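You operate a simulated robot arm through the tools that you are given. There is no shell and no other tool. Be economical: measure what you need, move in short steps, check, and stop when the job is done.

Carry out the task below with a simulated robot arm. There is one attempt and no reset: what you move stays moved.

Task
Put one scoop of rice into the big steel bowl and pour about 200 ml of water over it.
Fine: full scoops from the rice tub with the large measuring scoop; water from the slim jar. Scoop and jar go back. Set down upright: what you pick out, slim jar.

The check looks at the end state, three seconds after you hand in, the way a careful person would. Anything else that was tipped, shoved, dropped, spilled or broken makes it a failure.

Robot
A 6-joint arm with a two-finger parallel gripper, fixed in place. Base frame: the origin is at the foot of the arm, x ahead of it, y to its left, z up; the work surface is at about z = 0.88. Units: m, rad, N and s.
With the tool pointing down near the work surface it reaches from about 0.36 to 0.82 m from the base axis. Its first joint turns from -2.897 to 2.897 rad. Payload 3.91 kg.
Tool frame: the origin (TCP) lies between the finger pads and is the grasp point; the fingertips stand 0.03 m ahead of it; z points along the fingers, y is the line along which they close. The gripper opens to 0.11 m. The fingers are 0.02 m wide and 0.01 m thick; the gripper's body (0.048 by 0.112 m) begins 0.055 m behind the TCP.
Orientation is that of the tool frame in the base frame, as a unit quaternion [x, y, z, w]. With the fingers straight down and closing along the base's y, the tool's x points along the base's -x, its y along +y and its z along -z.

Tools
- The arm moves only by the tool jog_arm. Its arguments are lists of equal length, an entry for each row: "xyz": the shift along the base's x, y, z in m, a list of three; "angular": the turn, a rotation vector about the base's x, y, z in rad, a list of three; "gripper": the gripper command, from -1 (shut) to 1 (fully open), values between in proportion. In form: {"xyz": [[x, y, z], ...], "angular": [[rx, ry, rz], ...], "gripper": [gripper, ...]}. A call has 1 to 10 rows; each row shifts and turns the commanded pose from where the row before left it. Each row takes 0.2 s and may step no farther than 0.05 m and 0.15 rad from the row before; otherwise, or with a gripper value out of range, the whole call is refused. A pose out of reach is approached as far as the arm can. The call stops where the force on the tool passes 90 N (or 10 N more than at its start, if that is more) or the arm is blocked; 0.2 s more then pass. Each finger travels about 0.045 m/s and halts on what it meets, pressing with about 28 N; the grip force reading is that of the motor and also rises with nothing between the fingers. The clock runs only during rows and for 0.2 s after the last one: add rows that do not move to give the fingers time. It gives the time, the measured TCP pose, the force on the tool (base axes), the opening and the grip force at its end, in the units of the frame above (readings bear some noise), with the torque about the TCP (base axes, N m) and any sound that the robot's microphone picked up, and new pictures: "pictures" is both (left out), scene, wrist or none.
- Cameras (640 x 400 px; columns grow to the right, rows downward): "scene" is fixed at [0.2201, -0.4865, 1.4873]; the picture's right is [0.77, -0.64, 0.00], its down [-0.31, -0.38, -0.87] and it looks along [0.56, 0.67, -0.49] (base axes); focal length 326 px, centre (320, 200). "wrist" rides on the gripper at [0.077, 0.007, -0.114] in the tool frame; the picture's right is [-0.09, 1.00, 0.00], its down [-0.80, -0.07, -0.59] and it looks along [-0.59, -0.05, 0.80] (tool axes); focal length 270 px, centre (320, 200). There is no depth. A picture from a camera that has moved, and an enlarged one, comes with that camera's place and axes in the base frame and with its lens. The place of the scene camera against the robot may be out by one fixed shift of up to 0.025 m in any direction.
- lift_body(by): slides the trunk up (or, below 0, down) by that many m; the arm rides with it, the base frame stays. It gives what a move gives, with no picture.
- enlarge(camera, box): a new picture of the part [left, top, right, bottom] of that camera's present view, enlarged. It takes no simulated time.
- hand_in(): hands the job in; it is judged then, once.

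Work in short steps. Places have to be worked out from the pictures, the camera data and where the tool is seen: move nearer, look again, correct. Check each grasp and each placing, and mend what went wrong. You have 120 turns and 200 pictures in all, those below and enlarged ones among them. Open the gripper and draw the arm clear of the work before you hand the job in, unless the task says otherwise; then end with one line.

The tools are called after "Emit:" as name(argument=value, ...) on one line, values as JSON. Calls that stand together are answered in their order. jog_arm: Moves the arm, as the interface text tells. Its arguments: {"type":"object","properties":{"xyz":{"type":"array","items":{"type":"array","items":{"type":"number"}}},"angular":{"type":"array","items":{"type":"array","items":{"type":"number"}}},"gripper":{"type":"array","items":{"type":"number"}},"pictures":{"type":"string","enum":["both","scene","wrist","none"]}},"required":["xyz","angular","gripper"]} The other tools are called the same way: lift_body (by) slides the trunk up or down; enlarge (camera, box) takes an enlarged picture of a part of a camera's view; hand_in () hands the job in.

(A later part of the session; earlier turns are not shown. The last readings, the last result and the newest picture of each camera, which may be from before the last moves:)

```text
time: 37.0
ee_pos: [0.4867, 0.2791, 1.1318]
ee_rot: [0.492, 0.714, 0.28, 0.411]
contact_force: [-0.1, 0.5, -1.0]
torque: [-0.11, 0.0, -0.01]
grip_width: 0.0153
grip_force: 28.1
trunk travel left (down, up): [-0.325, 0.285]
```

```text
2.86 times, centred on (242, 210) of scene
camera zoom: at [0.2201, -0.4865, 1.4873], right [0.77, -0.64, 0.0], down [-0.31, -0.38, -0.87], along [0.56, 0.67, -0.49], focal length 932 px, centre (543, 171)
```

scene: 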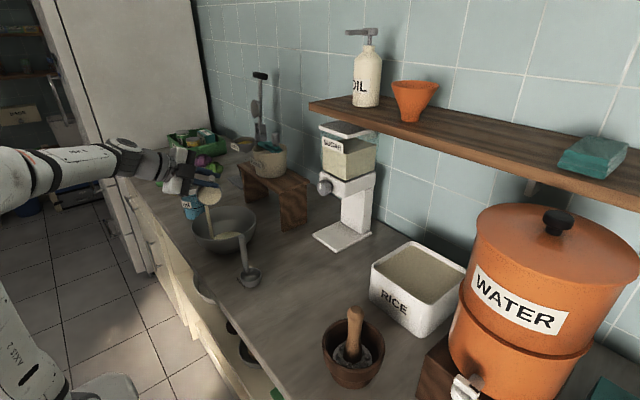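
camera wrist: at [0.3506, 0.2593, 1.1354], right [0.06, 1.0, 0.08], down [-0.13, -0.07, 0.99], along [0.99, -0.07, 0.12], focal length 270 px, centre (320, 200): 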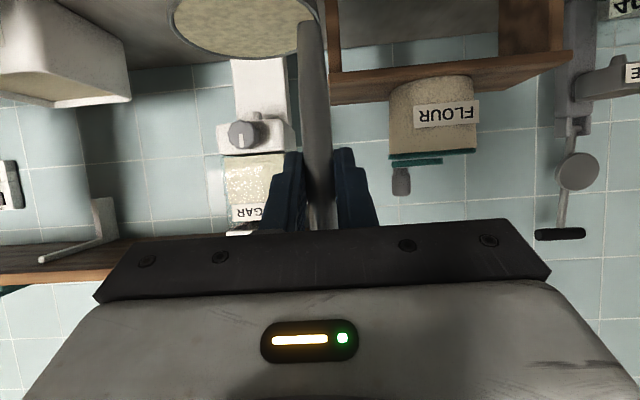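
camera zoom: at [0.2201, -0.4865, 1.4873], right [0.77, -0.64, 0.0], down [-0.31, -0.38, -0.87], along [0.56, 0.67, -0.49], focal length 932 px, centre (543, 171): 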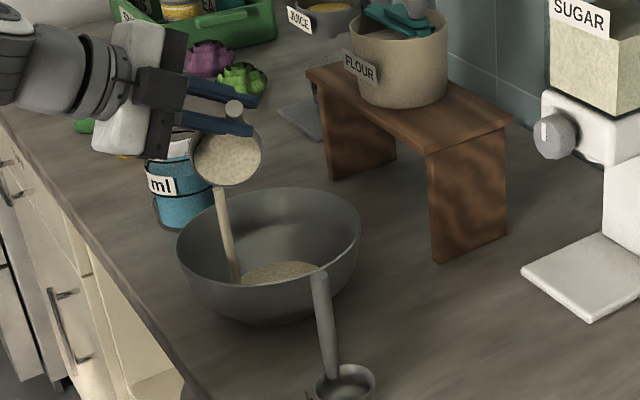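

Rice is streaming into the bowl. Continue rolling to empty the cup, with a small +x shift.

Emit:
jog_arm(xyz=[[0.005, 0, 0], [0.005, 0, 0], [0, 0, 0], [0, 0, 0], [0, 0, 0], [0, 0, 0], [0, 0, 0], [0, 0, 0], [0, 0, 0]], angular=[[0.13, 0, -0.073], [0.13, 0, -0.073], [0.13, 0, -0.073], [0.13, 0, -0.073], [0.13, 0, -0.073], [0.13, 0, -0.073], [0.13, 0, -0.073], [0, 0, 0], [0, 0, 0]], gripper=[-1, -1, -1, -1, -1, -1, -1, -1, -1], pictures="scene")

Emit:
enlarge(camera="scene", box=[130, 140, 354, 280])

```text
time: 39.0
ee_pos: [0.5661, 0.1933, 1.2502]
ee_rot: [0.779, 0.389, 0.447, 0.206]
contact_force: [-0.3, 0.4, -1.2]
torque: [-0.06, 0.06, 0.0]
grip_width: 0.0153
grip_force: 27.7
out of reach, approached as far as the arm can: row 3, 4, 5, 6, 7
trunk travel left (down, up): [-0.325, 0.285]
```

scene: 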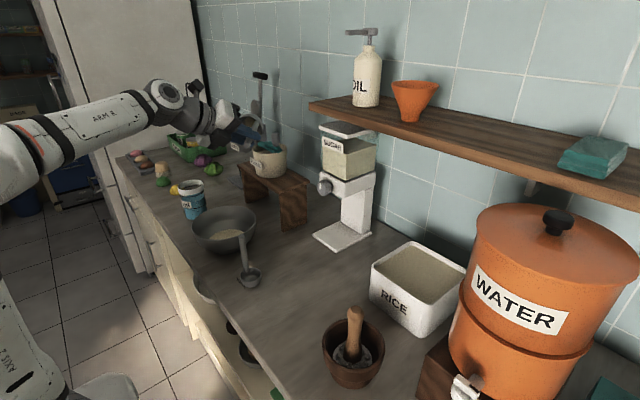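

```text
2.86 times, centred on (242, 210) of scene
camera zoom: at [0.2201, -0.4865, 1.4873], right [0.77, -0.64, 0.0], down [-0.31, -0.38, -0.87], along [0.56, 0.67, -0.49], focal length 932 px, centre (543, 171)
```

zoom: 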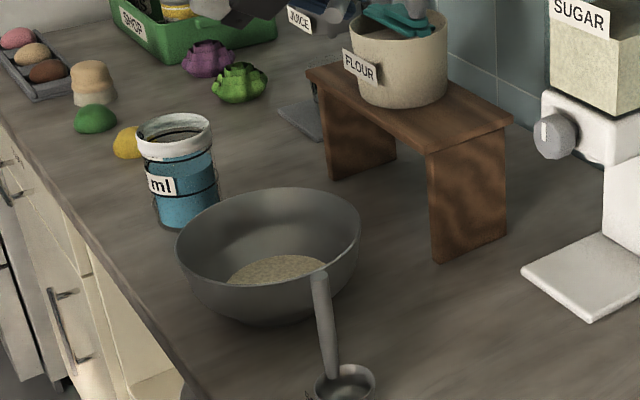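

The roll ended out of reach and the hand drifted up; check the cup contents and the counter beneath.

Emit:
enlarge(camera="scene", box=[190, 80, 318, 160])

Emit:
enlarge(camera="wrist", box=[0, 0, 640, 400])

```text
5.00 times, centred on (254, 120) of scene
camera zoom: at [0.2201, -0.4865, 1.4873], right [0.77, -0.64, 0.0], down [-0.31, -0.38, -0.87], along [0.56, 0.67, -0.49], focal length 1632 px, centre (650, 600)
```

zoom: 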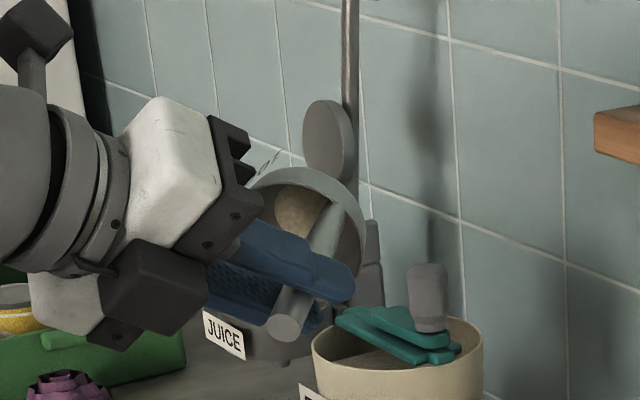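

```text
1.00 times, centred on (320, 200) of wrist (not enlarged: the box is as wide or as high as the picture)
camera zoom: at [0.494, 0.2476, 1.3556], right [0.39, -0.68, 0.62], down [-0.78, -0.6, -0.17], along [0.49, -0.41, -0.77], focal length 270 px, centre (320, 200)
```

zoom: 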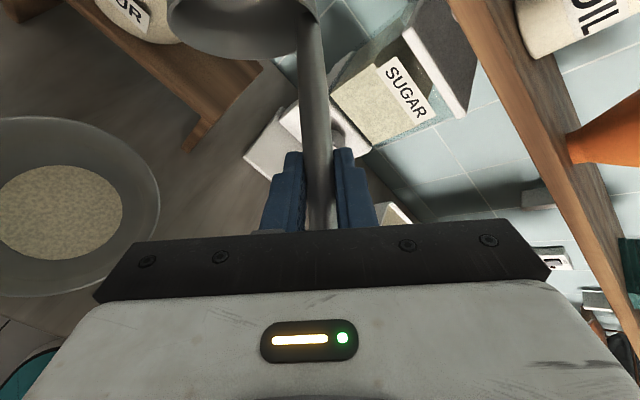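

A little rice remains in the cup. I'll roll partway back while returning over the bowl at z≈1.23, then lower the trunk and roll again from there for more tilt.

Emit:
jog_arm(xyz=[[0, 0, 0], [0, 0, 0], [-0.019, 0.022, -0.005], [-0.019, 0.022, -0.005], [-0.019, 0.022, -0.005], [-0.019, 0.021, -0.005]], angular=[[-0.13, 0, 0.073], [-0.13, 0, 0.073], [-0.13, 0, 0.073], [-0.13, 0, 0.073], [-0.13, 0, 0.073], [-0.13, 0, 0.073]], gripper=[-1, -1, -1, -1, -1, -1], pictures="none")

Emit:
lift_body(by=-0.1)

Emit:
enlarge(camera="scene", box=[50, 120, 306, 280])

```text
time: 40.4
ee_pos: [0.487, 0.2812, 1.2298]
ee_rot: [0.542, 0.677, 0.31, 0.39]
contact_force: [0.3, -0.2, -1.3]
torque: [-0.05, 0.04, -0.02]
grip_width: 0.0152
grip_force: 28.0
trunk travel left (down, up): [-0.325, 0.285]
```

```text
time: 41.7
ee_pos: [0.4883, 0.2803, 1.1291]
ee_rot: [0.542, 0.676, 0.311, 0.39]
contact_force: [0.9, -1.2, -0.6]
torque: [-0.05, 0.05, 0.02]
grip_width: 0.0149
grip_force: 27.6
trunk travel left (down, up): [-0.225, 0.385]
```

```text
2.50 times, centred on (178, 200) of scene
camera zoom: at [0.2201, -0.4865, 1.4873], right [0.77, -0.64, 0.0], down [-0.31, -0.38, -0.87], along [0.56, 0.67, -0.49], focal length 816 px, centre (675, 200)
```

zoom: 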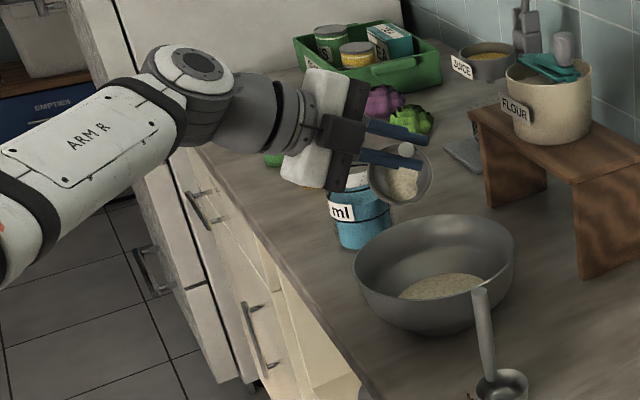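

Some rice still in the cup, now over the bowl with the trunk lower. Roll on a few rows, watching reach.

Emit:
jog_arm(xyz=[[0, 0, 0], [0, 0, 0], [0, 0, 0], [0, 0, 0]], angular=[[0.13, 0, -0.073], [0.13, 0, -0.073], [0.13, 0, -0.073], [0.13, 0, -0.073]], gripper=[-1, -1, -1, -1], pictures="scene")

Emit:
enlarge(camera="scene", box=[130, 140, 290, 240])

```text
time: 42.7
ee_pos: [0.5001, 0.2699, 1.146]
ee_rot: [0.716, 0.494, 0.41, 0.275]
contact_force: [-0.3, 0.1, -0.6]
torque: [-0.07, 0.06, 0.0]
grip_width: 0.015
grip_force: 28.1
out of reach, approached as far as the arm can: row 4
trunk travel left (down, up): [-0.225, 0.385]
```

scene: 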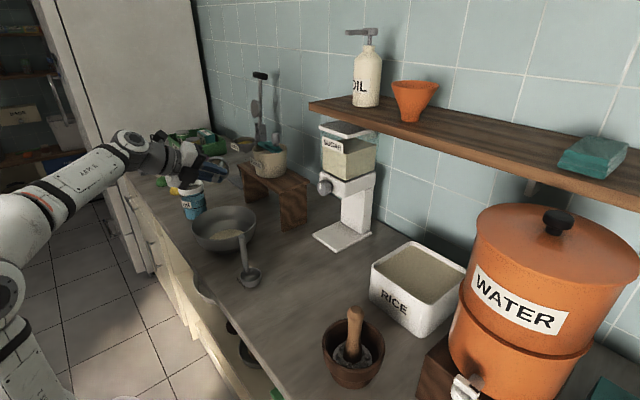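

```text
4.00 times, centred on (210, 190) of scene
camera zoom: at [0.2201, -0.4865, 1.4873], right [0.77, -0.64, 0.0], down [-0.31, -0.38, -0.87], along [0.56, 0.67, -0.49], focal length 1305 px, centre (760, 240)
```

zoom: 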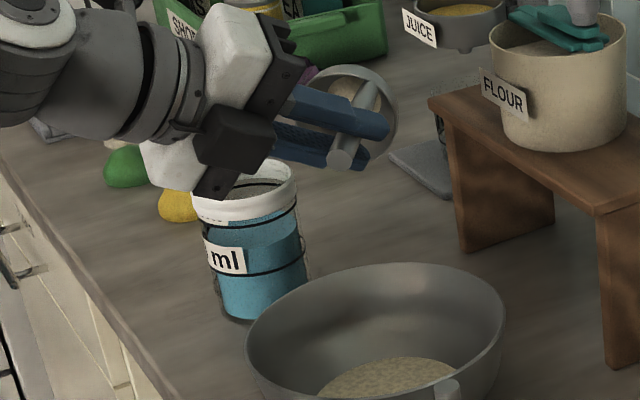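

Continue tipping about the horizontal axis of the present tilt, with a small shift outward so the arm can reach.

Emit:
jog_arm(xyz=[[0.007, -0.007, 0], [0.007, -0.007, 0], [0.007, -0.007, 0], [0.004, -0.004, 0], [0, 0, 0], [0, 0, 0]], angular=[[0.1, -0.07, 0], [0.1, -0.07, 0], [0.1, -0.07, 0], [0.1, -0.07, 0], [0.1, -0.07, 0], [0, 0, 0]], gripper=[-1, -1, -1, -1, -1, -1], pictures="scene")

Emit:
enlarge(camera="scene", box=[130, 120, 290, 220])

```text
time: 44.1
ee_pos: [0.5762, 0.1427, 1.2383]
ee_rot: [0.679, 0.324, 0.637, 0.168]
contact_force: [-0.5, 0.2, -1.3]
torque: [-0.03, 0.05, 0.01]
grip_width: 0.0151
grip_force: 28.1
out of reach, approached as far as the arm can: row 1, 2, 3, 4, 5
trunk travel left (down, up): [-0.225, 0.385]
```

scene: 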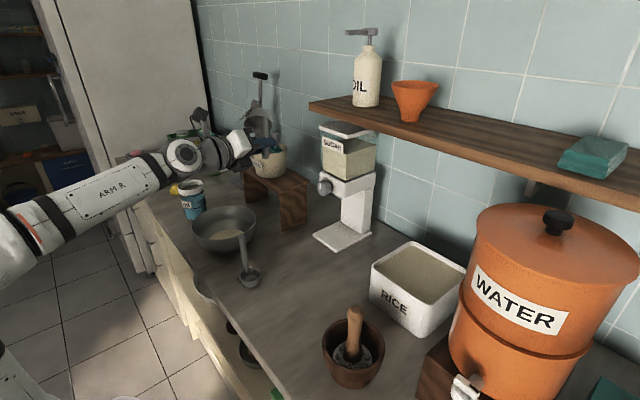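

```text
4.00 times, centred on (210, 170) of scene
camera zoom: at [0.2201, -0.4865, 1.4873], right [0.77, -0.64, 0.0], down [-0.31, -0.38, -0.87], along [0.56, 0.67, -0.49], focal length 1305 px, centre (760, 320)
```

zoom: 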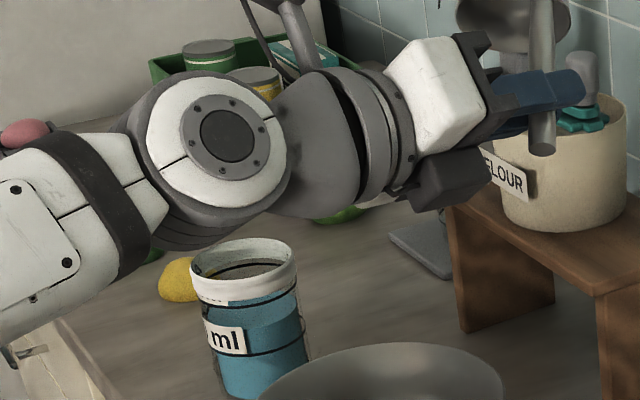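

The arm drifted out again. Check the counter and the cup before anything else.

Emit:
enlarge(camera="scene", box=[180, 180, 372, 300])

Emit:
enlarge(camera="scene", box=[220, 90, 316, 150])

Emit:
enlarge(camera="wrist", box=[0, 0, 640, 400])

```text
3.33 times, centred on (276, 240) of scene
camera zoom: at [0.2201, -0.4865, 1.4873], right [0.77, -0.64, 0.0], down [-0.31, -0.38, -0.87], along [0.56, 0.67, -0.49], focal length 1088 px, centre (467, 67)
```

zoom: 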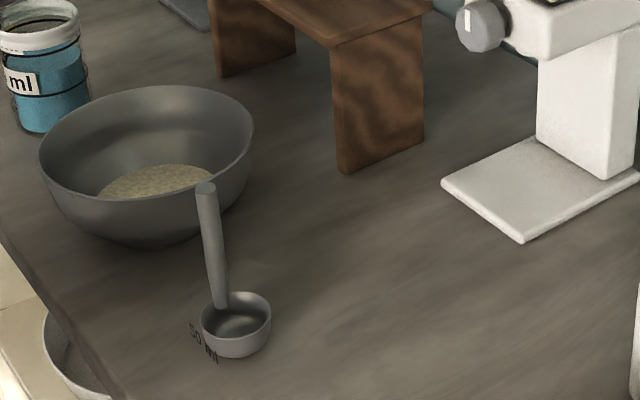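

```text
6.67 times, centred on (268, 120) of scene
camera zoom: at [0.2201, -0.4865, 1.4873], right [0.77, -0.64, 0.0], down [-0.31, -0.38, -0.87], along [0.56, 0.67, -0.49], focal length 2176 px, centre (667, 733)
```

zoom: 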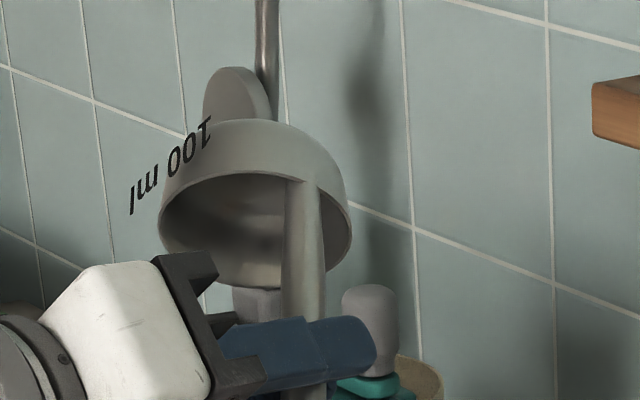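

```text
1.00 times, centred on (320, 200) of wrist (not enlarged: the box is as wide or as high as the picture)
camera zoom: at [0.4662, 0.1674, 1.3175], right [0.23, -0.79, 0.57], down [-0.58, -0.58, -0.57], along [0.78, -0.2, -0.59], focal length 270 px, centre (320, 200)
```

zoom: 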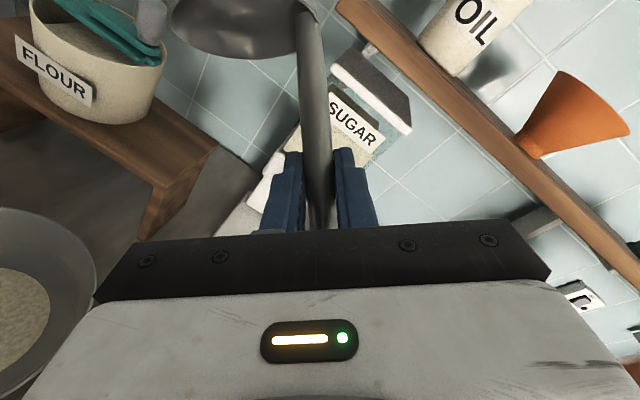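

The cup is empty and no rice lies outside. Undo the rotations (first the last tilt, then the roll).

Emit:
jog_arm(xyz=[[0, 0, 0], [0, 0, 0], [0, 0, 0], [0, 0, 0], [0, 0, 0], [0, 0, 0], [0, 0, 0], [0, 0, 0], [0, 0, 0], [0, 0, 0]], angular=[[-0.1, 0.07, 0], [-0.1, 0.07, 0], [-0.1, 0.07, 0], [-0.1, 0.07, 0], [-0.1, 0.07, 0], [-0.13, 0, 0.073], [-0.13, 0, 0.073], [-0.13, 0, 0.073], [-0.13, 0, 0.073], [-0.13, 0, 0.073]], gripper=[-1, -1, -1, -1, -1, -1, -1, -1, -1, -1], pictures="none")

Emit:
jog_arm(xyz=[[0, 0, 0], [0, 0, 0], [0, 0, 0], [0, 0, 0], [0, 0, 0], [0, 0, 0], [0, 0, 0], [0, 0, 0]], angular=[[-0.13, 0, 0.073], [-0.13, 0, 0.073], [-0.13, 0, 0.073], [-0.13, 0, 0.073], [-0.13, 0, 0.073], [-0.13, 0, 0.073], [-0.13, 0, 0.073], [-0.13, 0, 0.073]], gripper=[-1, -1, -1, -1, -1, -1, -1, -1], pictures="scene")

```text
time: 46.3
ee_pos: [0.5788, 0.1433, 1.2391]
ee_rot: [0.49, 0.715, 0.28, 0.413]
contact_force: [-0.3, 0.3, -1.1]
torque: [-0.08, 0.0, 0.01]
grip_width: 0.0151
grip_force: 27.9
trunk travel left (down, up): [-0.225, 0.385]
```

```text
time: 48.1
ee_pos: [0.5763, 0.144, 1.2378]
ee_rot: [0.006, 0.863, -0.005, 0.504]
contact_force: [0.1, -1.1, -0.8]
torque: [0.02, 0.01, -0.04]
grip_width: 0.0153
grip_force: 28.3
trunk travel left (down, up): [-0.225, 0.385]
```

scene: 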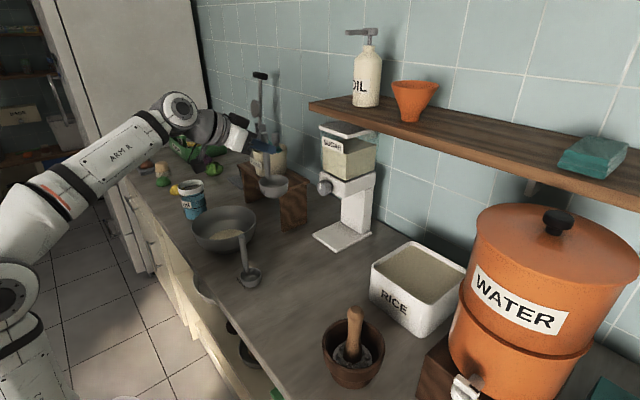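

Orientation is back to the grasp orientation. Raise the trunk 0.1 again, then move above the scoop's original place.

Emit:
lift_body(by=0.1)

Emit:
jog_arm(xyz=[[0.008, -0.018, -0.035], [0.008, -0.018, -0.035], [0.008, -0.018, -0.035], [0.009, -0.018, -0.035], [0.009, -0.018, -0.03], [0.012, -0.009, -0.03], [0.012, -0.009, -0.03]], angular=[[0, 0, 0], [0, 0, 0], [0, 0, 0], [0, 0, 0], [0, 0, 0], [0, 0, 0], [0, 0, 0]], gripper=[-1, -1, -1, -1, -1, -1, -1], pictures="none")

```text
time: 49.5
ee_pos: [0.5777, 0.1445, 1.3382]
ee_rot: [0.007, 0.863, -0.005, 0.505]
contact_force: [-0.7, -0.1, -0.6]
torque: [0.02, -0.02, -0.04]
grip_width: 0.0152
grip_force: 27.8
trunk travel left (down, up): [-0.325, 0.285]
```

```text
time: 51.1
ee_pos: [0.6433, 0.0358, 1.1078]
ee_rot: [0.007, 0.864, -0.004, 0.504]
contact_force: [-0.1, 0.0, -0.8]
torque: [0.0, 0.0, -0.02]
grip_width: 0.0154
grip_force: 28.1
trunk travel left (down, up): [-0.325, 0.285]
```

Directly above the original spot. Descend to z≈0.998 slowly.

Emit:
jog_arm(xyz=[[0, 0, -0.03], [0, 0, -0.03], [0, 0, -0.025], [0, 0, -0.015], [0, 0, -0.009], [0, 0, 0]], angular=[[0, 0, 0], [0, 0, 0], [0, 0, 0], [0, 0, 0], [0, 0, 0], [0, 0, 0]], gripper=[-1, -1, -1, -1, -1, -1], pictures="both")

Emit:
enlarge(camera="scene", box=[190, 190, 390, 315])

```text
time: 52.5
ee_pos: [0.6436, 0.036, 1.0008]
ee_rot: [0.007, 0.864, -0.005, 0.504]
contact_force: [-0.7, -0.6, -1.3]
torque: [-0.01, 0.02, 0.02]
grip_width: 0.0151
grip_force: 27.9
trunk travel left (down, up): [-0.325, 0.285]
camera wrist: at [0.5065, 0.0447, 0.9897], right [0.06, 1.0, 0.08], down [-0.13, -0.07, 0.99], along [0.99, -0.07, 0.12], focal length 270 px, centre (320, 200)
```

scene: 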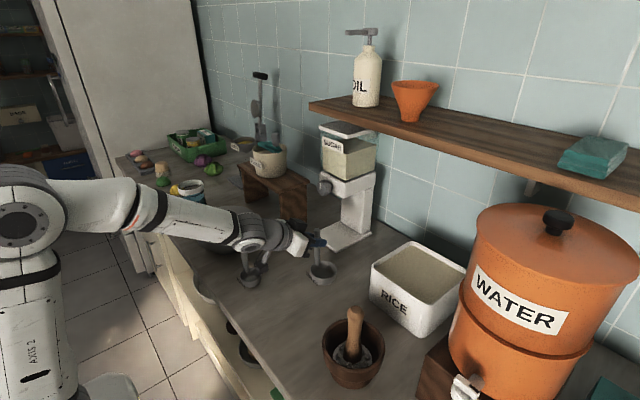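
wrist: 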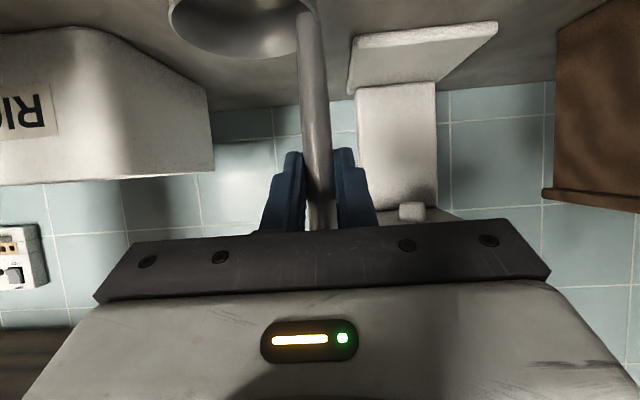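

```text
3.20 times, centred on (290, 252) of scene
camera zoom: at [0.2201, -0.4865, 1.4873], right [0.77, -0.64, 0.0], down [-0.31, -0.38, -0.87], along [0.56, 0.67, -0.49], focal length 1044 px, centre (416, 32)
```

zoom: 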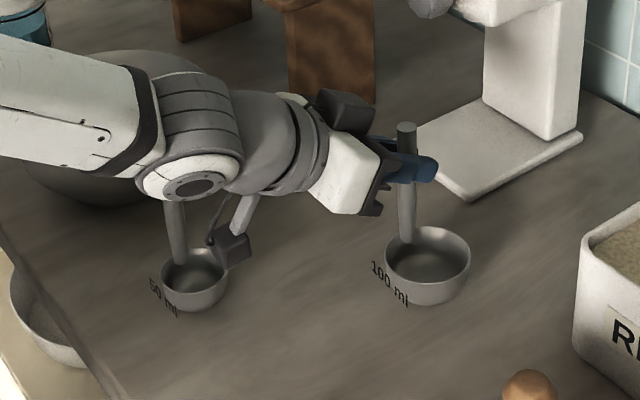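

About 4 mm above the original height. Lower the rest gently and watch the force.

Emit:
jog_arm(xyz=[[0, 0, -0.002], [0, 0, -0.002], [0, 0, -0.001], [0, 0, 0]], angular=[[0, 0, 0], [0, 0, 0], [0, 0, 0], [0, 0, 0]], gripper=[-1, -1, -1, -1], pictures="none")

```text
time: 53.5
ee_pos: [0.6425, 0.036, 0.9989]
ee_rot: [0.008, 0.862, -0.005, 0.507]
contact_force: [0.4, 1.1, 13.2]
torque: [-0.03, -0.13, 0.03]
grip_width: 0.0154
grip_force: 27.8
trunk travel left (down, up): [-0.325, 0.285]
```

It is standing on the counter (13 N). Ease up a hair and release.

Emit:
jog_arm(xyz=[[0, 0, 0.001], [0, 0, 0], [0, 0, 0], [0, 0, 0], [0, 0, 0]], angular=[[0, 0, 0], [0, 0, 0], [0, 0, 0], [0, 0, 0], [0, 0, 0]], gripper=[-1, -0.5, -0.2, 0, 0], pictures="both")

```text
time: 54.7
ee_pos: [0.6417, 0.0354, 0.9965]
ee_rot: [0.007, 0.863, -0.005, 0.505]
contact_force: [0.3, 0.6, 0.1]
torque: [0.0, -0.02, -0.02]
grip_width: 0.0549
grip_force: 0.2
trunk travel left (down, up): [-0.325, 0.285]
camera wrist: at [0.5067, 0.0456, 0.986], right [0.06, 1.0, 0.08], down [-0.13, -0.07, 0.99], along [0.99, -0.07, 0.12], focal length 270 px, centre (320, 200)
```

scene: 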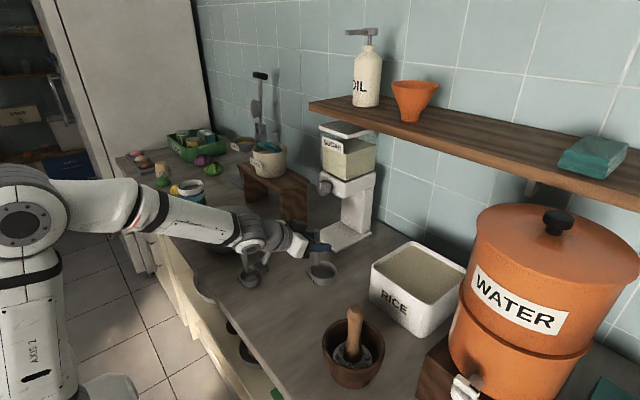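
wrist: 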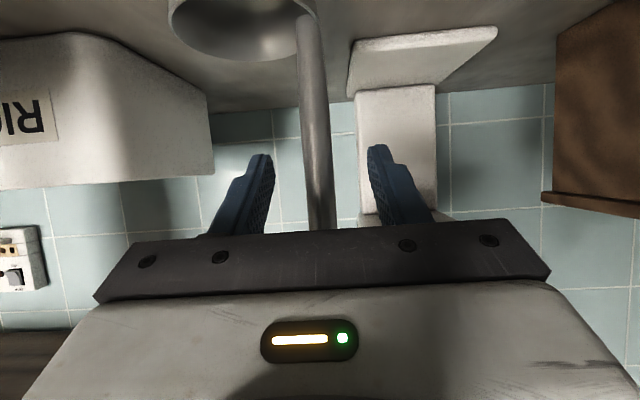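

Released and standing. Retreat back along the approach and up, then toward the jar for a look.

Emit:
jog_arm(xyz=[[-0.015, 0, 0.0], [-0.02, 0, 0.005], [-0.02, 0, 0.01], [-0.02, 0, 0.015], [0, 0, 0.04], [0, 0, 0.045], [0, 0.0, 0.045]], angular=[[0, 0, 0], [0, 0, 0], [0, 0, 0], [0, 0, 0], [0, 0, 0], [0, 0, 0], [0, 0, 0]], gripper=[0, 0, 0, 0, 0, 0, 0], pictures="scene")

Emit:
enlarge(camera="scene", box=[180, 190, 380, 315])

```text
time: 56.3
ee_pos: [0.5689, 0.0372, 1.156]
ee_rot: [0.008, 0.863, -0.005, 0.505]
contact_force: [-0.2, 0.1, -0.2]
torque: [0.01, 0.0, -0.02]
grip_width: 0.0549
grip_force: 0.1
trunk travel left (down, up): [-0.325, 0.285]
```

scene: 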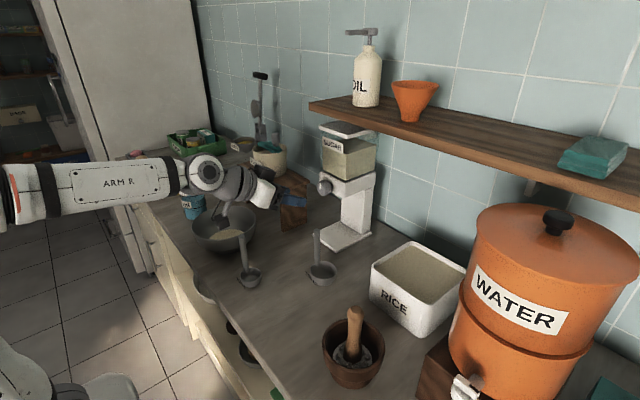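

```text
3.20 times, centred on (280, 252) of scene
camera zoom: at [0.2201, -0.4865, 1.4873], right [0.77, -0.64, 0.0], down [-0.31, -0.38, -0.87], along [0.56, 0.67, -0.49], focal length 1044 px, centre (448, 32)
```

zoom: 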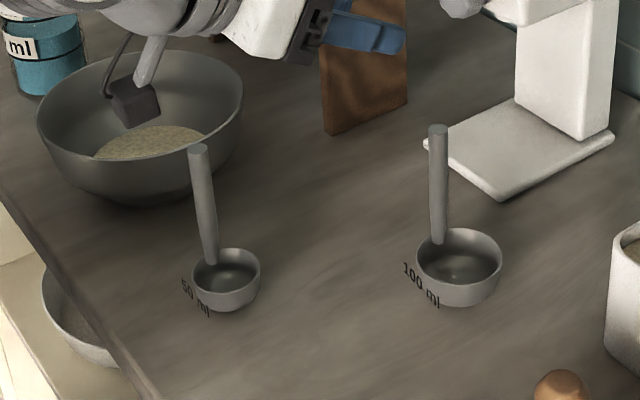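

The large scoop stands where it was. Next, travel over to view the jar, opening the gripper.

Emit:
jog_arm(xyz=[[-0.02, 0.0445, 0], [-0.02, 0.0445, 0], [-0.02, 0.0445, 0], [-0.02, 0.0445, 0], [-0.02, 0.0445, 0], [-0.02, 0.0445, 0], [-0.02, 0.0445, 0], [-0.02, 0.0445, 0], [-0.02, 0.0445, 0], [-0.02, 0.0445, 0]], angular=[[0, 0.04, 0], [0, 0.04, 0], [0, 0.04, 0], [0, 0.04, 0], [0, 0.04, 0], [0, 0.04, 0], [0, 0.04, 0], [0, 0.04, 0], [0, 0.03, 0], [0, 0.03, 0]], gripper=[1, 1, 1, 1, 1, 1, 1, 1, 1, 1], pictures="both")

Emit:
enlarge(camera="wrist", box=[220, 0, 460, 150])

```text
time: 58.5
ee_pos: [0.3678, 0.4803, 1.1553]
ee_rot: [0.007, 0.943, -0.007, 0.332]
contact_force: [0.5, -0.4, 0.9]
torque: [0.04, -0.04, 0.08]
grip_width: 0.1099
grip_force: 0.0
trunk travel left (down, up): [-0.325, 0.285]
camera wrist: at [0.2373, 0.4907, 1.1965], right [0.09, 1.0, 0.05], down [0.25, -0.07, 0.97], along [0.96, -0.07, -0.25], focal length 270 px, centre (320, 200)
```

scene: 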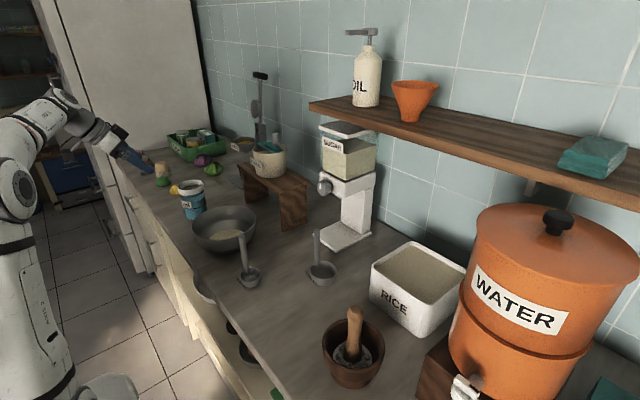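
wrist: 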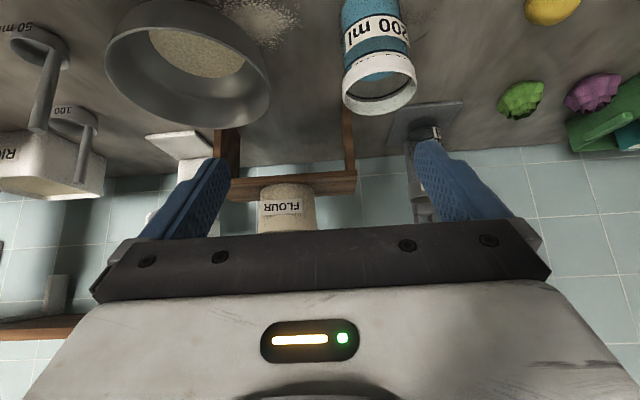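

```text
2.67 times, centred on (340, 75) of wrist
camera zoom: at [0.2373, 0.4907, 1.1965], right [0.09, 1.0, 0.05], down [0.25, -0.07, 0.97], along [0.96, -0.07, -0.25], focal length 721 px, centre (267, 533)
```

zoom: 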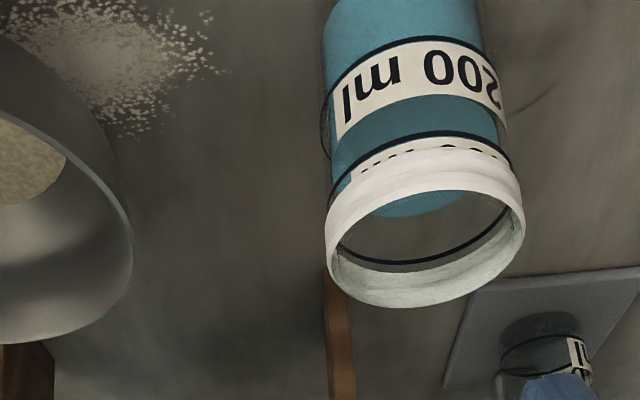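

There's another jar-like object with a label behind, on a grey plate. I need to see it before deciding which is the "slim jar".

Emit:
enlarge(camera="wrist", box=[380, 80, 540, 220])

Emit:
enlarge(camera="scene", box=[170, 110, 298, 190])

```text
2.86 times, centred on (460, 150) of wrist
camera zoom: at [0.2373, 0.4907, 1.1965], right [0.09, 1.0, 0.05], down [0.25, -0.07, 0.97], along [0.96, -0.07, -0.25], focal length 772 px, centre (-80, 343)
```

zoom: 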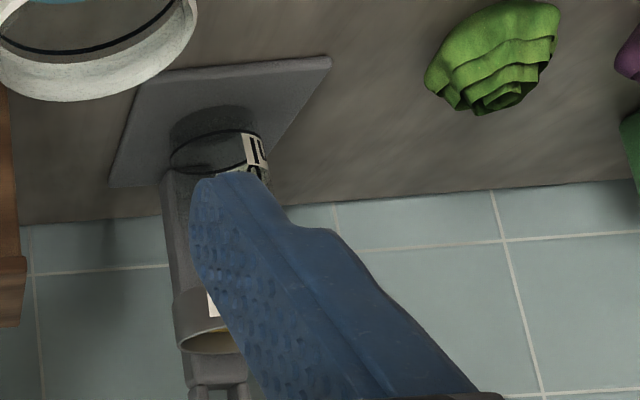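

```text
5.00 times, centred on (234, 150) of scene
camera zoom: at [0.2201, -0.4865, 1.4873], right [0.77, -0.64, 0.0], down [-0.31, -0.38, -0.87], along [0.56, 0.67, -0.49], focal length 1632 px, centre (750, 450)
```

zoom: 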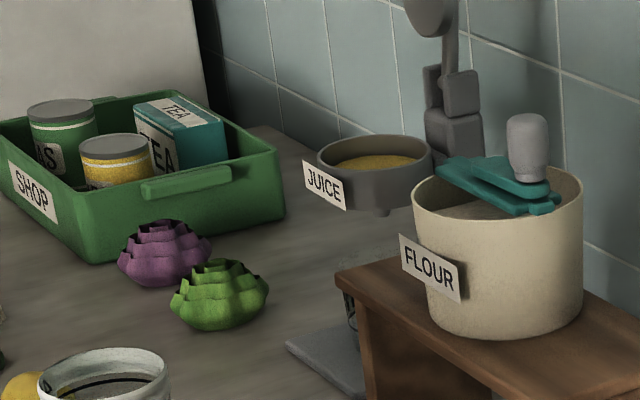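

Behind it is a juicer with a glass under its spout. I'll move the wrist camera in front of it for a clear look at that glass.

Emit:
jog_arm(xyz=[[0.01, 0.045, 0], [0.01, 0.045, 0], [0.01, 0.045, 0], [0.01, 0.04, 0]], angular=[[0, 0, 0], [0, 0, 0], [0, 0, 0], [0, 0, 0]], gripper=[1, 1, 1, 1], pictures="wrist")

Emit:
enlarge(camera="wrist", box=[220, 60, 420, 220])

```text
time: 59.5
ee_pos: [0.3955, 0.6222, 1.1376]
ee_rot: [0.006, 0.943, -0.008, 0.332]
contact_force: [-0.5, 1.0, -0.2]
torque: [-0.07, 0.01, -0.08]
grip_width: 0.1101
grip_force: 0.0
out of reach, approached as far as the arm can: row 4
trunk travel left (down, up): [-0.325, 0.285]
camera wrist: at [0.265, 0.6316, 1.1789], right [0.09, 1.0, 0.04], down [0.25, -0.06, 0.97], along [0.96, -0.07, -0.25], focal length 270 px, centre (320, 200)
```

wrist: 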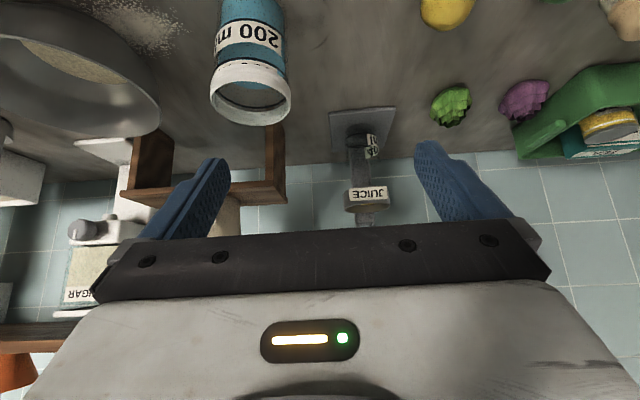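

```text
2.50 times, centred on (320, 140) of wrist
camera zoom: at [0.265, 0.6316, 1.1789], right [0.09, 1.0, 0.04], down [0.25, -0.06, 0.97], along [0.96, -0.07, -0.25], focal length 676 px, centre (320, 350)
```

zoom: 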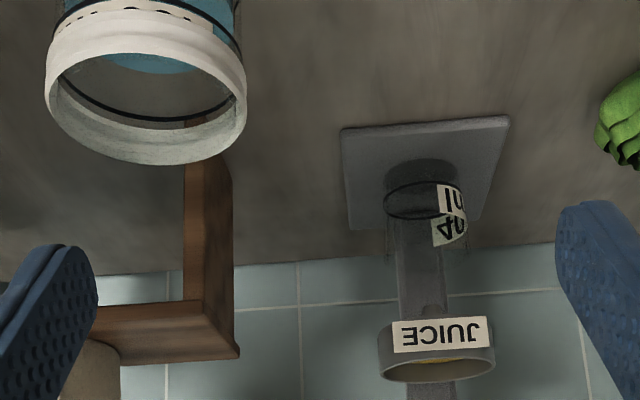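

That glass is an empty 40 ml juice glass, so the blue-filled one is the water jar. Its axis is at (0.505, 0.546), top z≈1.0, collar ⌀≈85 mm, body ⌀≈72 mm. I'll go to a pre-grasp pose: pitch ≈68°, yaw ≈0.4.

Emit:
jog_arm(xyz=[[-0.006, -0.03, 0], [-0.006, -0.03, 0], [-0.007, -0.03, -0.01], [-0.006, -0.03, -0.01], [0, 0, -0.01], [0, 0, -0.01], [0, 0, -0.01]], angular=[[0, -0.1275, 0], [0, -0.1275, 0], [0, -0.1275, 0], [0, -0.1275, 0], [0, 0, 0.133], [0, 0, 0.133], [0, 0, 0.134]], gripper=[1, 1, 1, 1, 1, 1, 1], pictures="both")

```text
time: 61.1
ee_pos: [0.3692, 0.5013, 1.0883]
ee_rot: [-0.158, 0.814, 0.108, 0.549]
contact_force: [0.0, 0.5, -0.2]
torque: [-0.01, 0.05, -0.02]
grip_width: 0.1099
grip_force: 0.0
trunk travel left (down, up): [-0.325, 0.285]
camera wrist: at [0.2428, 0.458, 1.0611], right [-0.34, 0.94, 0.08], down [-0.21, -0.16, 0.96], along [0.92, 0.31, 0.25], focal length 270 px, centre (320, 200)
```

scene: 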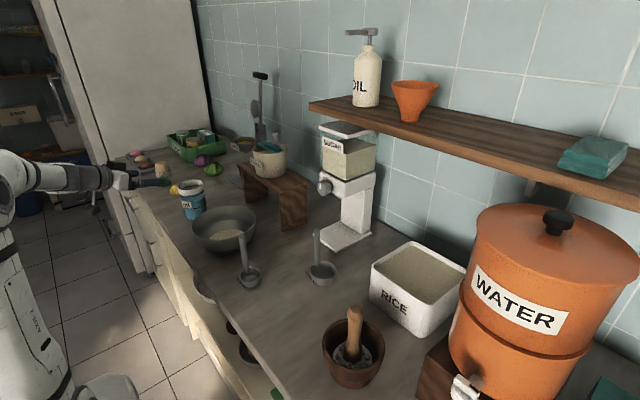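
wrist: 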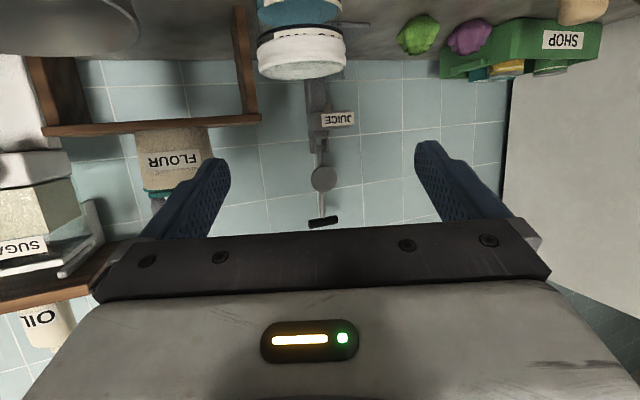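

The jar is well lined up. Lower to the grasp height just in front of it.

Emit:
jog_arm(xyz=[[0, -0.004, -0.035], [0, -0.004, -0.035], [0, -0.005, -0.035], [0, 0, -0.035]], angular=[[0, 0, 0], [0, 0, 0], [0, 0, 0], [0, 0, 0]], gripper=[1, 1, 1, 1], pictures="both")

Emit:
enlarge(camera="scene", box=[80, 120, 272, 240])

```text
time: 62.1
ee_pos: [0.3693, 0.4895, 0.9479]
ee_rot: [-0.157, 0.813, 0.107, 0.55]
contact_force: [0.5, -0.1, -0.2]
torque: [-0.02, 0.01, -0.03]
grip_width: 0.1103
grip_force: 0.1
trunk travel left (down, up): [-0.325, 0.285]
camera wrist: at [0.2423, 0.446, 0.9203], right [-0.34, 0.94, 0.08], down [-0.21, -0.16, 0.96], along [0.92, 0.31, 0.25], focal length 270 px, centre (320, 200)
```

scene: 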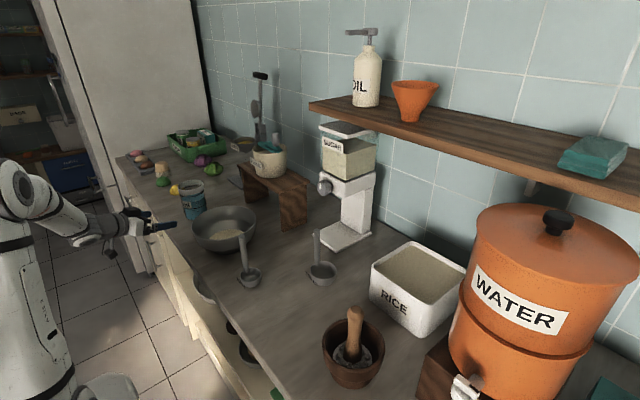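
wrist: 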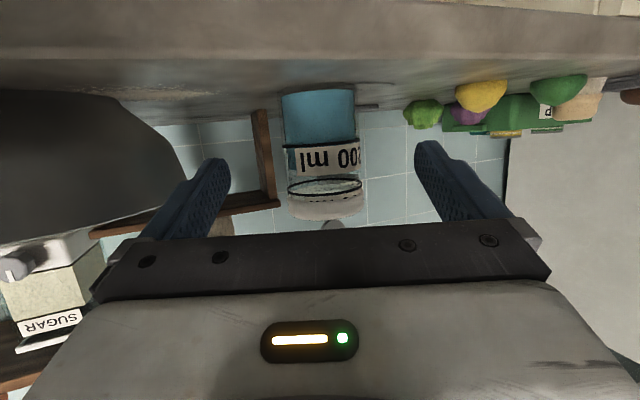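

```text
3.33 times, centred on (176, 180) of scene
camera zoom: at [0.2201, -0.4865, 1.4873], right [0.77, -0.64, 0.0], down [-0.31, -0.38, -0.87], along [0.56, 0.67, -0.49], focal length 1088 px, centre (800, 267)
```

zoom: 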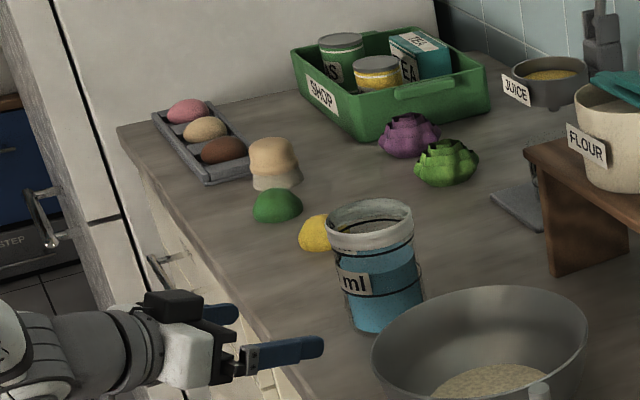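

A side-on view of the jar: enlarge it to read the water level against the marks.

Emit:
enlarge(camera="wrist", box=[256, 75, 400, 230])

```text
2.58 times, centred on (328, 152) of wrist
camera zoom: at [0.2423, 0.446, 0.9203], right [-0.34, 0.94, 0.08], down [-0.21, -0.16, 0.96], along [0.92, 0.31, 0.25], focal length 698 px, centre (299, 323)
```

zoom: 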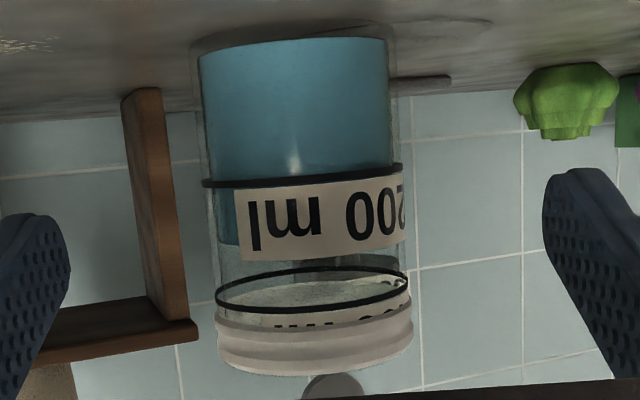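

Water stands about halfway between the 200 mark and the next one — about 300 ml. So I must leave roughly 100 ml. Slide the open fingers around the jar.

Emit:
jog_arm(xyz=[[0.0257, 0.0103, 0], [0.0257, 0.0103, -0.001], [0.0257, 0.0103, -0.001], [0.0257, 0.0103, 0]], angular=[[0, 0, 0], [0, 0, 0], [0, 0, 0], [0, 0, 0]], gripper=[1, 1, 1, 1], pictures="both")

Emit:
enlarge(camera="scene", box=[100, 140, 260, 240])

```text
time: 63.1
ee_pos: [0.4716, 0.5293, 0.9469]
ee_rot: [-0.156, 0.814, 0.106, 0.55]
contact_force: [0.5, -0.2, 0.0]
torque: [-0.03, 0.01, 0.0]
grip_width: 0.11
grip_force: 0.1
trunk travel left (down, up): [-0.325, 0.285]
camera wrist: at [0.3454, 0.486, 0.918], right [-0.34, 0.94, 0.08], down [-0.21, -0.16, 0.96], along [0.92, 0.31, 0.25], focal length 270 px, centre (320, 200)
```

scene: 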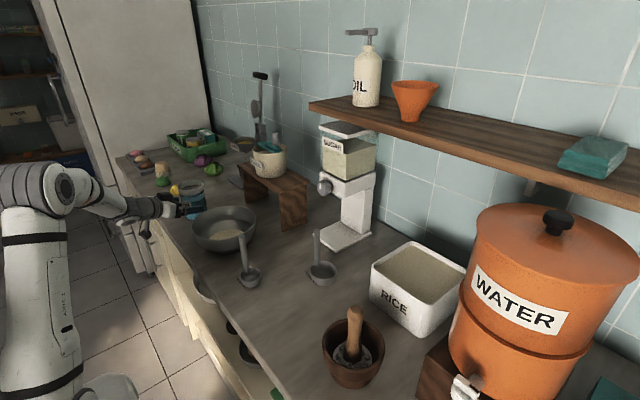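
wrist: 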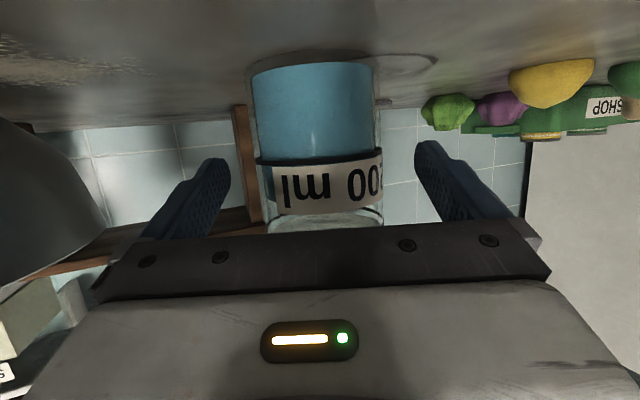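

```text
4.00 times, centred on (180, 190) of scene
camera zoom: at [0.2201, -0.4865, 1.4873], right [0.77, -0.64, 0.0], down [-0.31, -0.38, -0.87], along [0.56, 0.67, -0.49], focal length 1305 px, centre (880, 240)
```

zoom: 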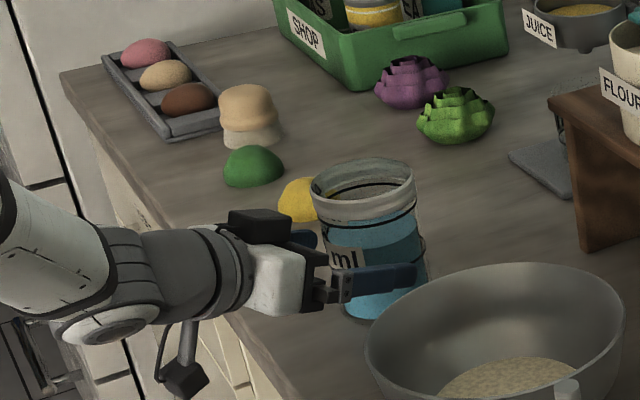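

Well centred. Advance the last 2.5 cm and close.

Emit:
jog_arm(xyz=[[0.012, 0.0055, 0], [0.012, 0.0055, 0], [0, 0, 0], [0, 0, 0], [0, 0, 0], [0, 0, 0], [0, 0, 0]], angular=[[0, 0, 0], [0, 0, 0], [0, 0, 0], [0, 0, 0], [0, 0, 0], [0, 0, 0], [0, 0, 0]], gripper=[1, 1, 0.5, 0.3, 0, -0.5, -1], pictures="both")

Emit:
enlarge(camera="scene", box=[100, 140, 260, 240])

```text
time: 64.7
ee_pos: [0.4972, 0.5395, 0.9463]
ee_rot: [-0.157, 0.813, 0.107, 0.55]
contact_force: [0.2, -1.1, 0.7]
torque: [-0.04, -0.15, -0.08]
grip_width: 0.0772
grip_force: 28.0
trunk travel left (down, up): [-0.325, 0.285]
camera wrist: at [0.3694, 0.4968, 0.9185], right [-0.34, 0.94, 0.08], down [-0.21, -0.16, 0.96], along [0.92, 0.31, 0.25], focal length 270 px, centre (320, 200)
```

scene: 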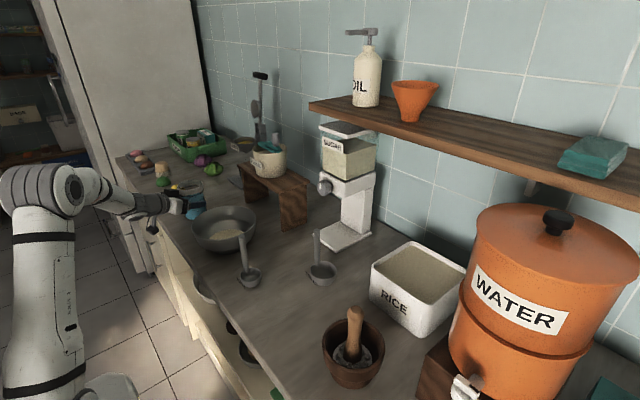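
wrist: 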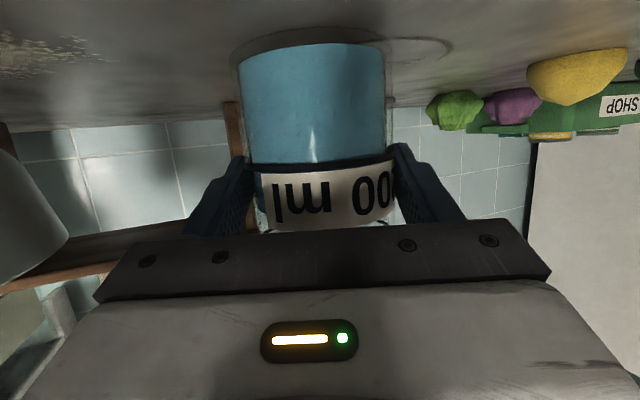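

```text
4.00 times, centred on (180, 190) of scene
camera zoom: at [0.2201, -0.4865, 1.4873], right [0.77, -0.64, 0.0], down [-0.31, -0.38, -0.87], along [0.56, 0.67, -0.49], focal length 1305 px, centre (880, 240)
```

zoom: 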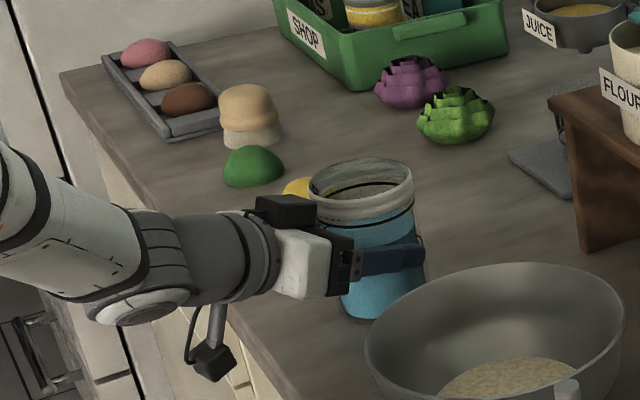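

Gripped at 77 mm. Return pose: TCP (0.4972, 0.5395, 0.9463). Lift straight up slowly.

Emit:
jog_arm(xyz=[[0, 0, 0.01], [0, 0, 0.02], [0, 0, 0.025], [0, 0, 0.025], [0, 0, 0.025], [0, 0, 0.015], [0, 0, 0], [0, 0, 0]], angular=[[0, 0, 0], [0, 0, 0], [0, 0, 0], [0, 0, 0], [0, 0, 0], [0, 0, 0], [0, 0, 0], [0, 0, 0]], gripper=[-1, -1, -1, -1, -1, -1, -1, -1], pictures="both")

Emit:
jog_arm(xyz=[[0, 0, 0]], angular=[[0, 0, 0]], gripper=[-1], pictures="none")

Emit:
jog_arm(xyz=[[0, 0, 0]], angular=[[0, 0, 0]], gripper=[-1], pictures="none")

Emit:
jog_arm(xyz=[[0, 0, 0]], angular=[[0, 0, 0]], gripper=[-1], pictures="none")

Emit:
jog_arm(xyz=[[0, 0, 0]], angular=[[0, 0, 0]], gripper=[-1], pictures="none")

```text
time: 66.5
ee_pos: [0.4985, 0.5408, 1.0667]
ee_rot: [-0.156, 0.814, 0.106, 0.55]
contact_force: [0.1, -1.2, -5.0]
torque: [-0.07, 0.11, 0.02]
grip_width: 0.0768
grip_force: 27.9
trunk travel left (down, up): [-0.325, 0.285]
camera wrist: at [0.3707, 0.4975, 1.039], right [-0.34, 0.94, 0.08], down [-0.21, -0.16, 0.96], along [0.92, 0.31, 0.25], focal length 270 px, centre (320, 200)
```

scene: 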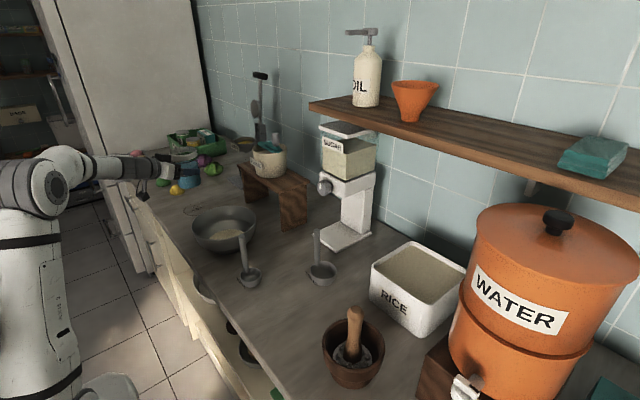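
wrist: 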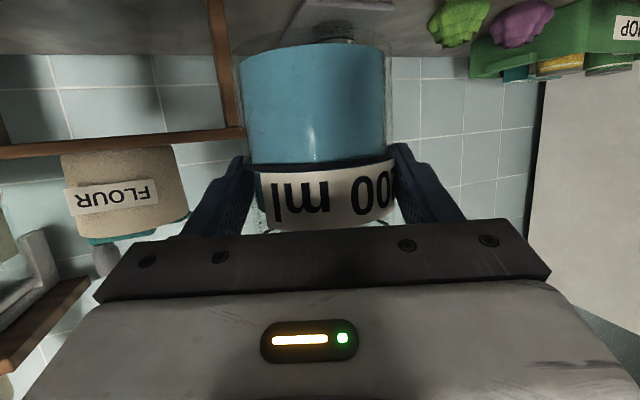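

```text
time: 66.9
ee_pos: [0.4975, 0.5401, 1.068]
ee_rot: [-0.157, 0.814, 0.107, 0.55]
contact_force: [0.0, 0.5, -4.9]
torque: [0.03, 0.11, 0.0]
grip_width: 0.0767
grip_force: 28.0
trunk travel left (down, up): [-0.325, 0.285]
```

```text
time: 67.3
ee_pos: [0.4972, 0.5415, 1.0669]
ee_rot: [-0.156, 0.814, 0.105, 0.55]
contact_force: [0.2, -0.7, -5.0]
torque: [-0.03, 0.06, 0.01]
grip_width: 0.0767
grip_force: 27.8
trunk travel left (down, up): [-0.325, 0.285]
```

```text
time: 67.7
ee_pos: [0.4976, 0.5404, 1.0674]
ee_rot: [-0.157, 0.814, 0.107, 0.55]
contact_force: [-0.6, 1.0, -5.2]
torque: [-0.02, 0.06, 0.0]
grip_width: 0.0767
grip_force: 27.8
trunk travel left (down, up): [-0.325, 0.285]
```

```text
time: 68.1
ee_pos: [0.4983, 0.5411, 1.067]
ee_rot: [-0.157, 0.813, 0.107, 0.55]
contact_force: [0.3, 0.0, -5.3]
torque: [-0.03, 0.08, 0.01]
grip_width: 0.0767
grip_force: 28.4
trunk travel left (down, up): [-0.325, 0.285]
```

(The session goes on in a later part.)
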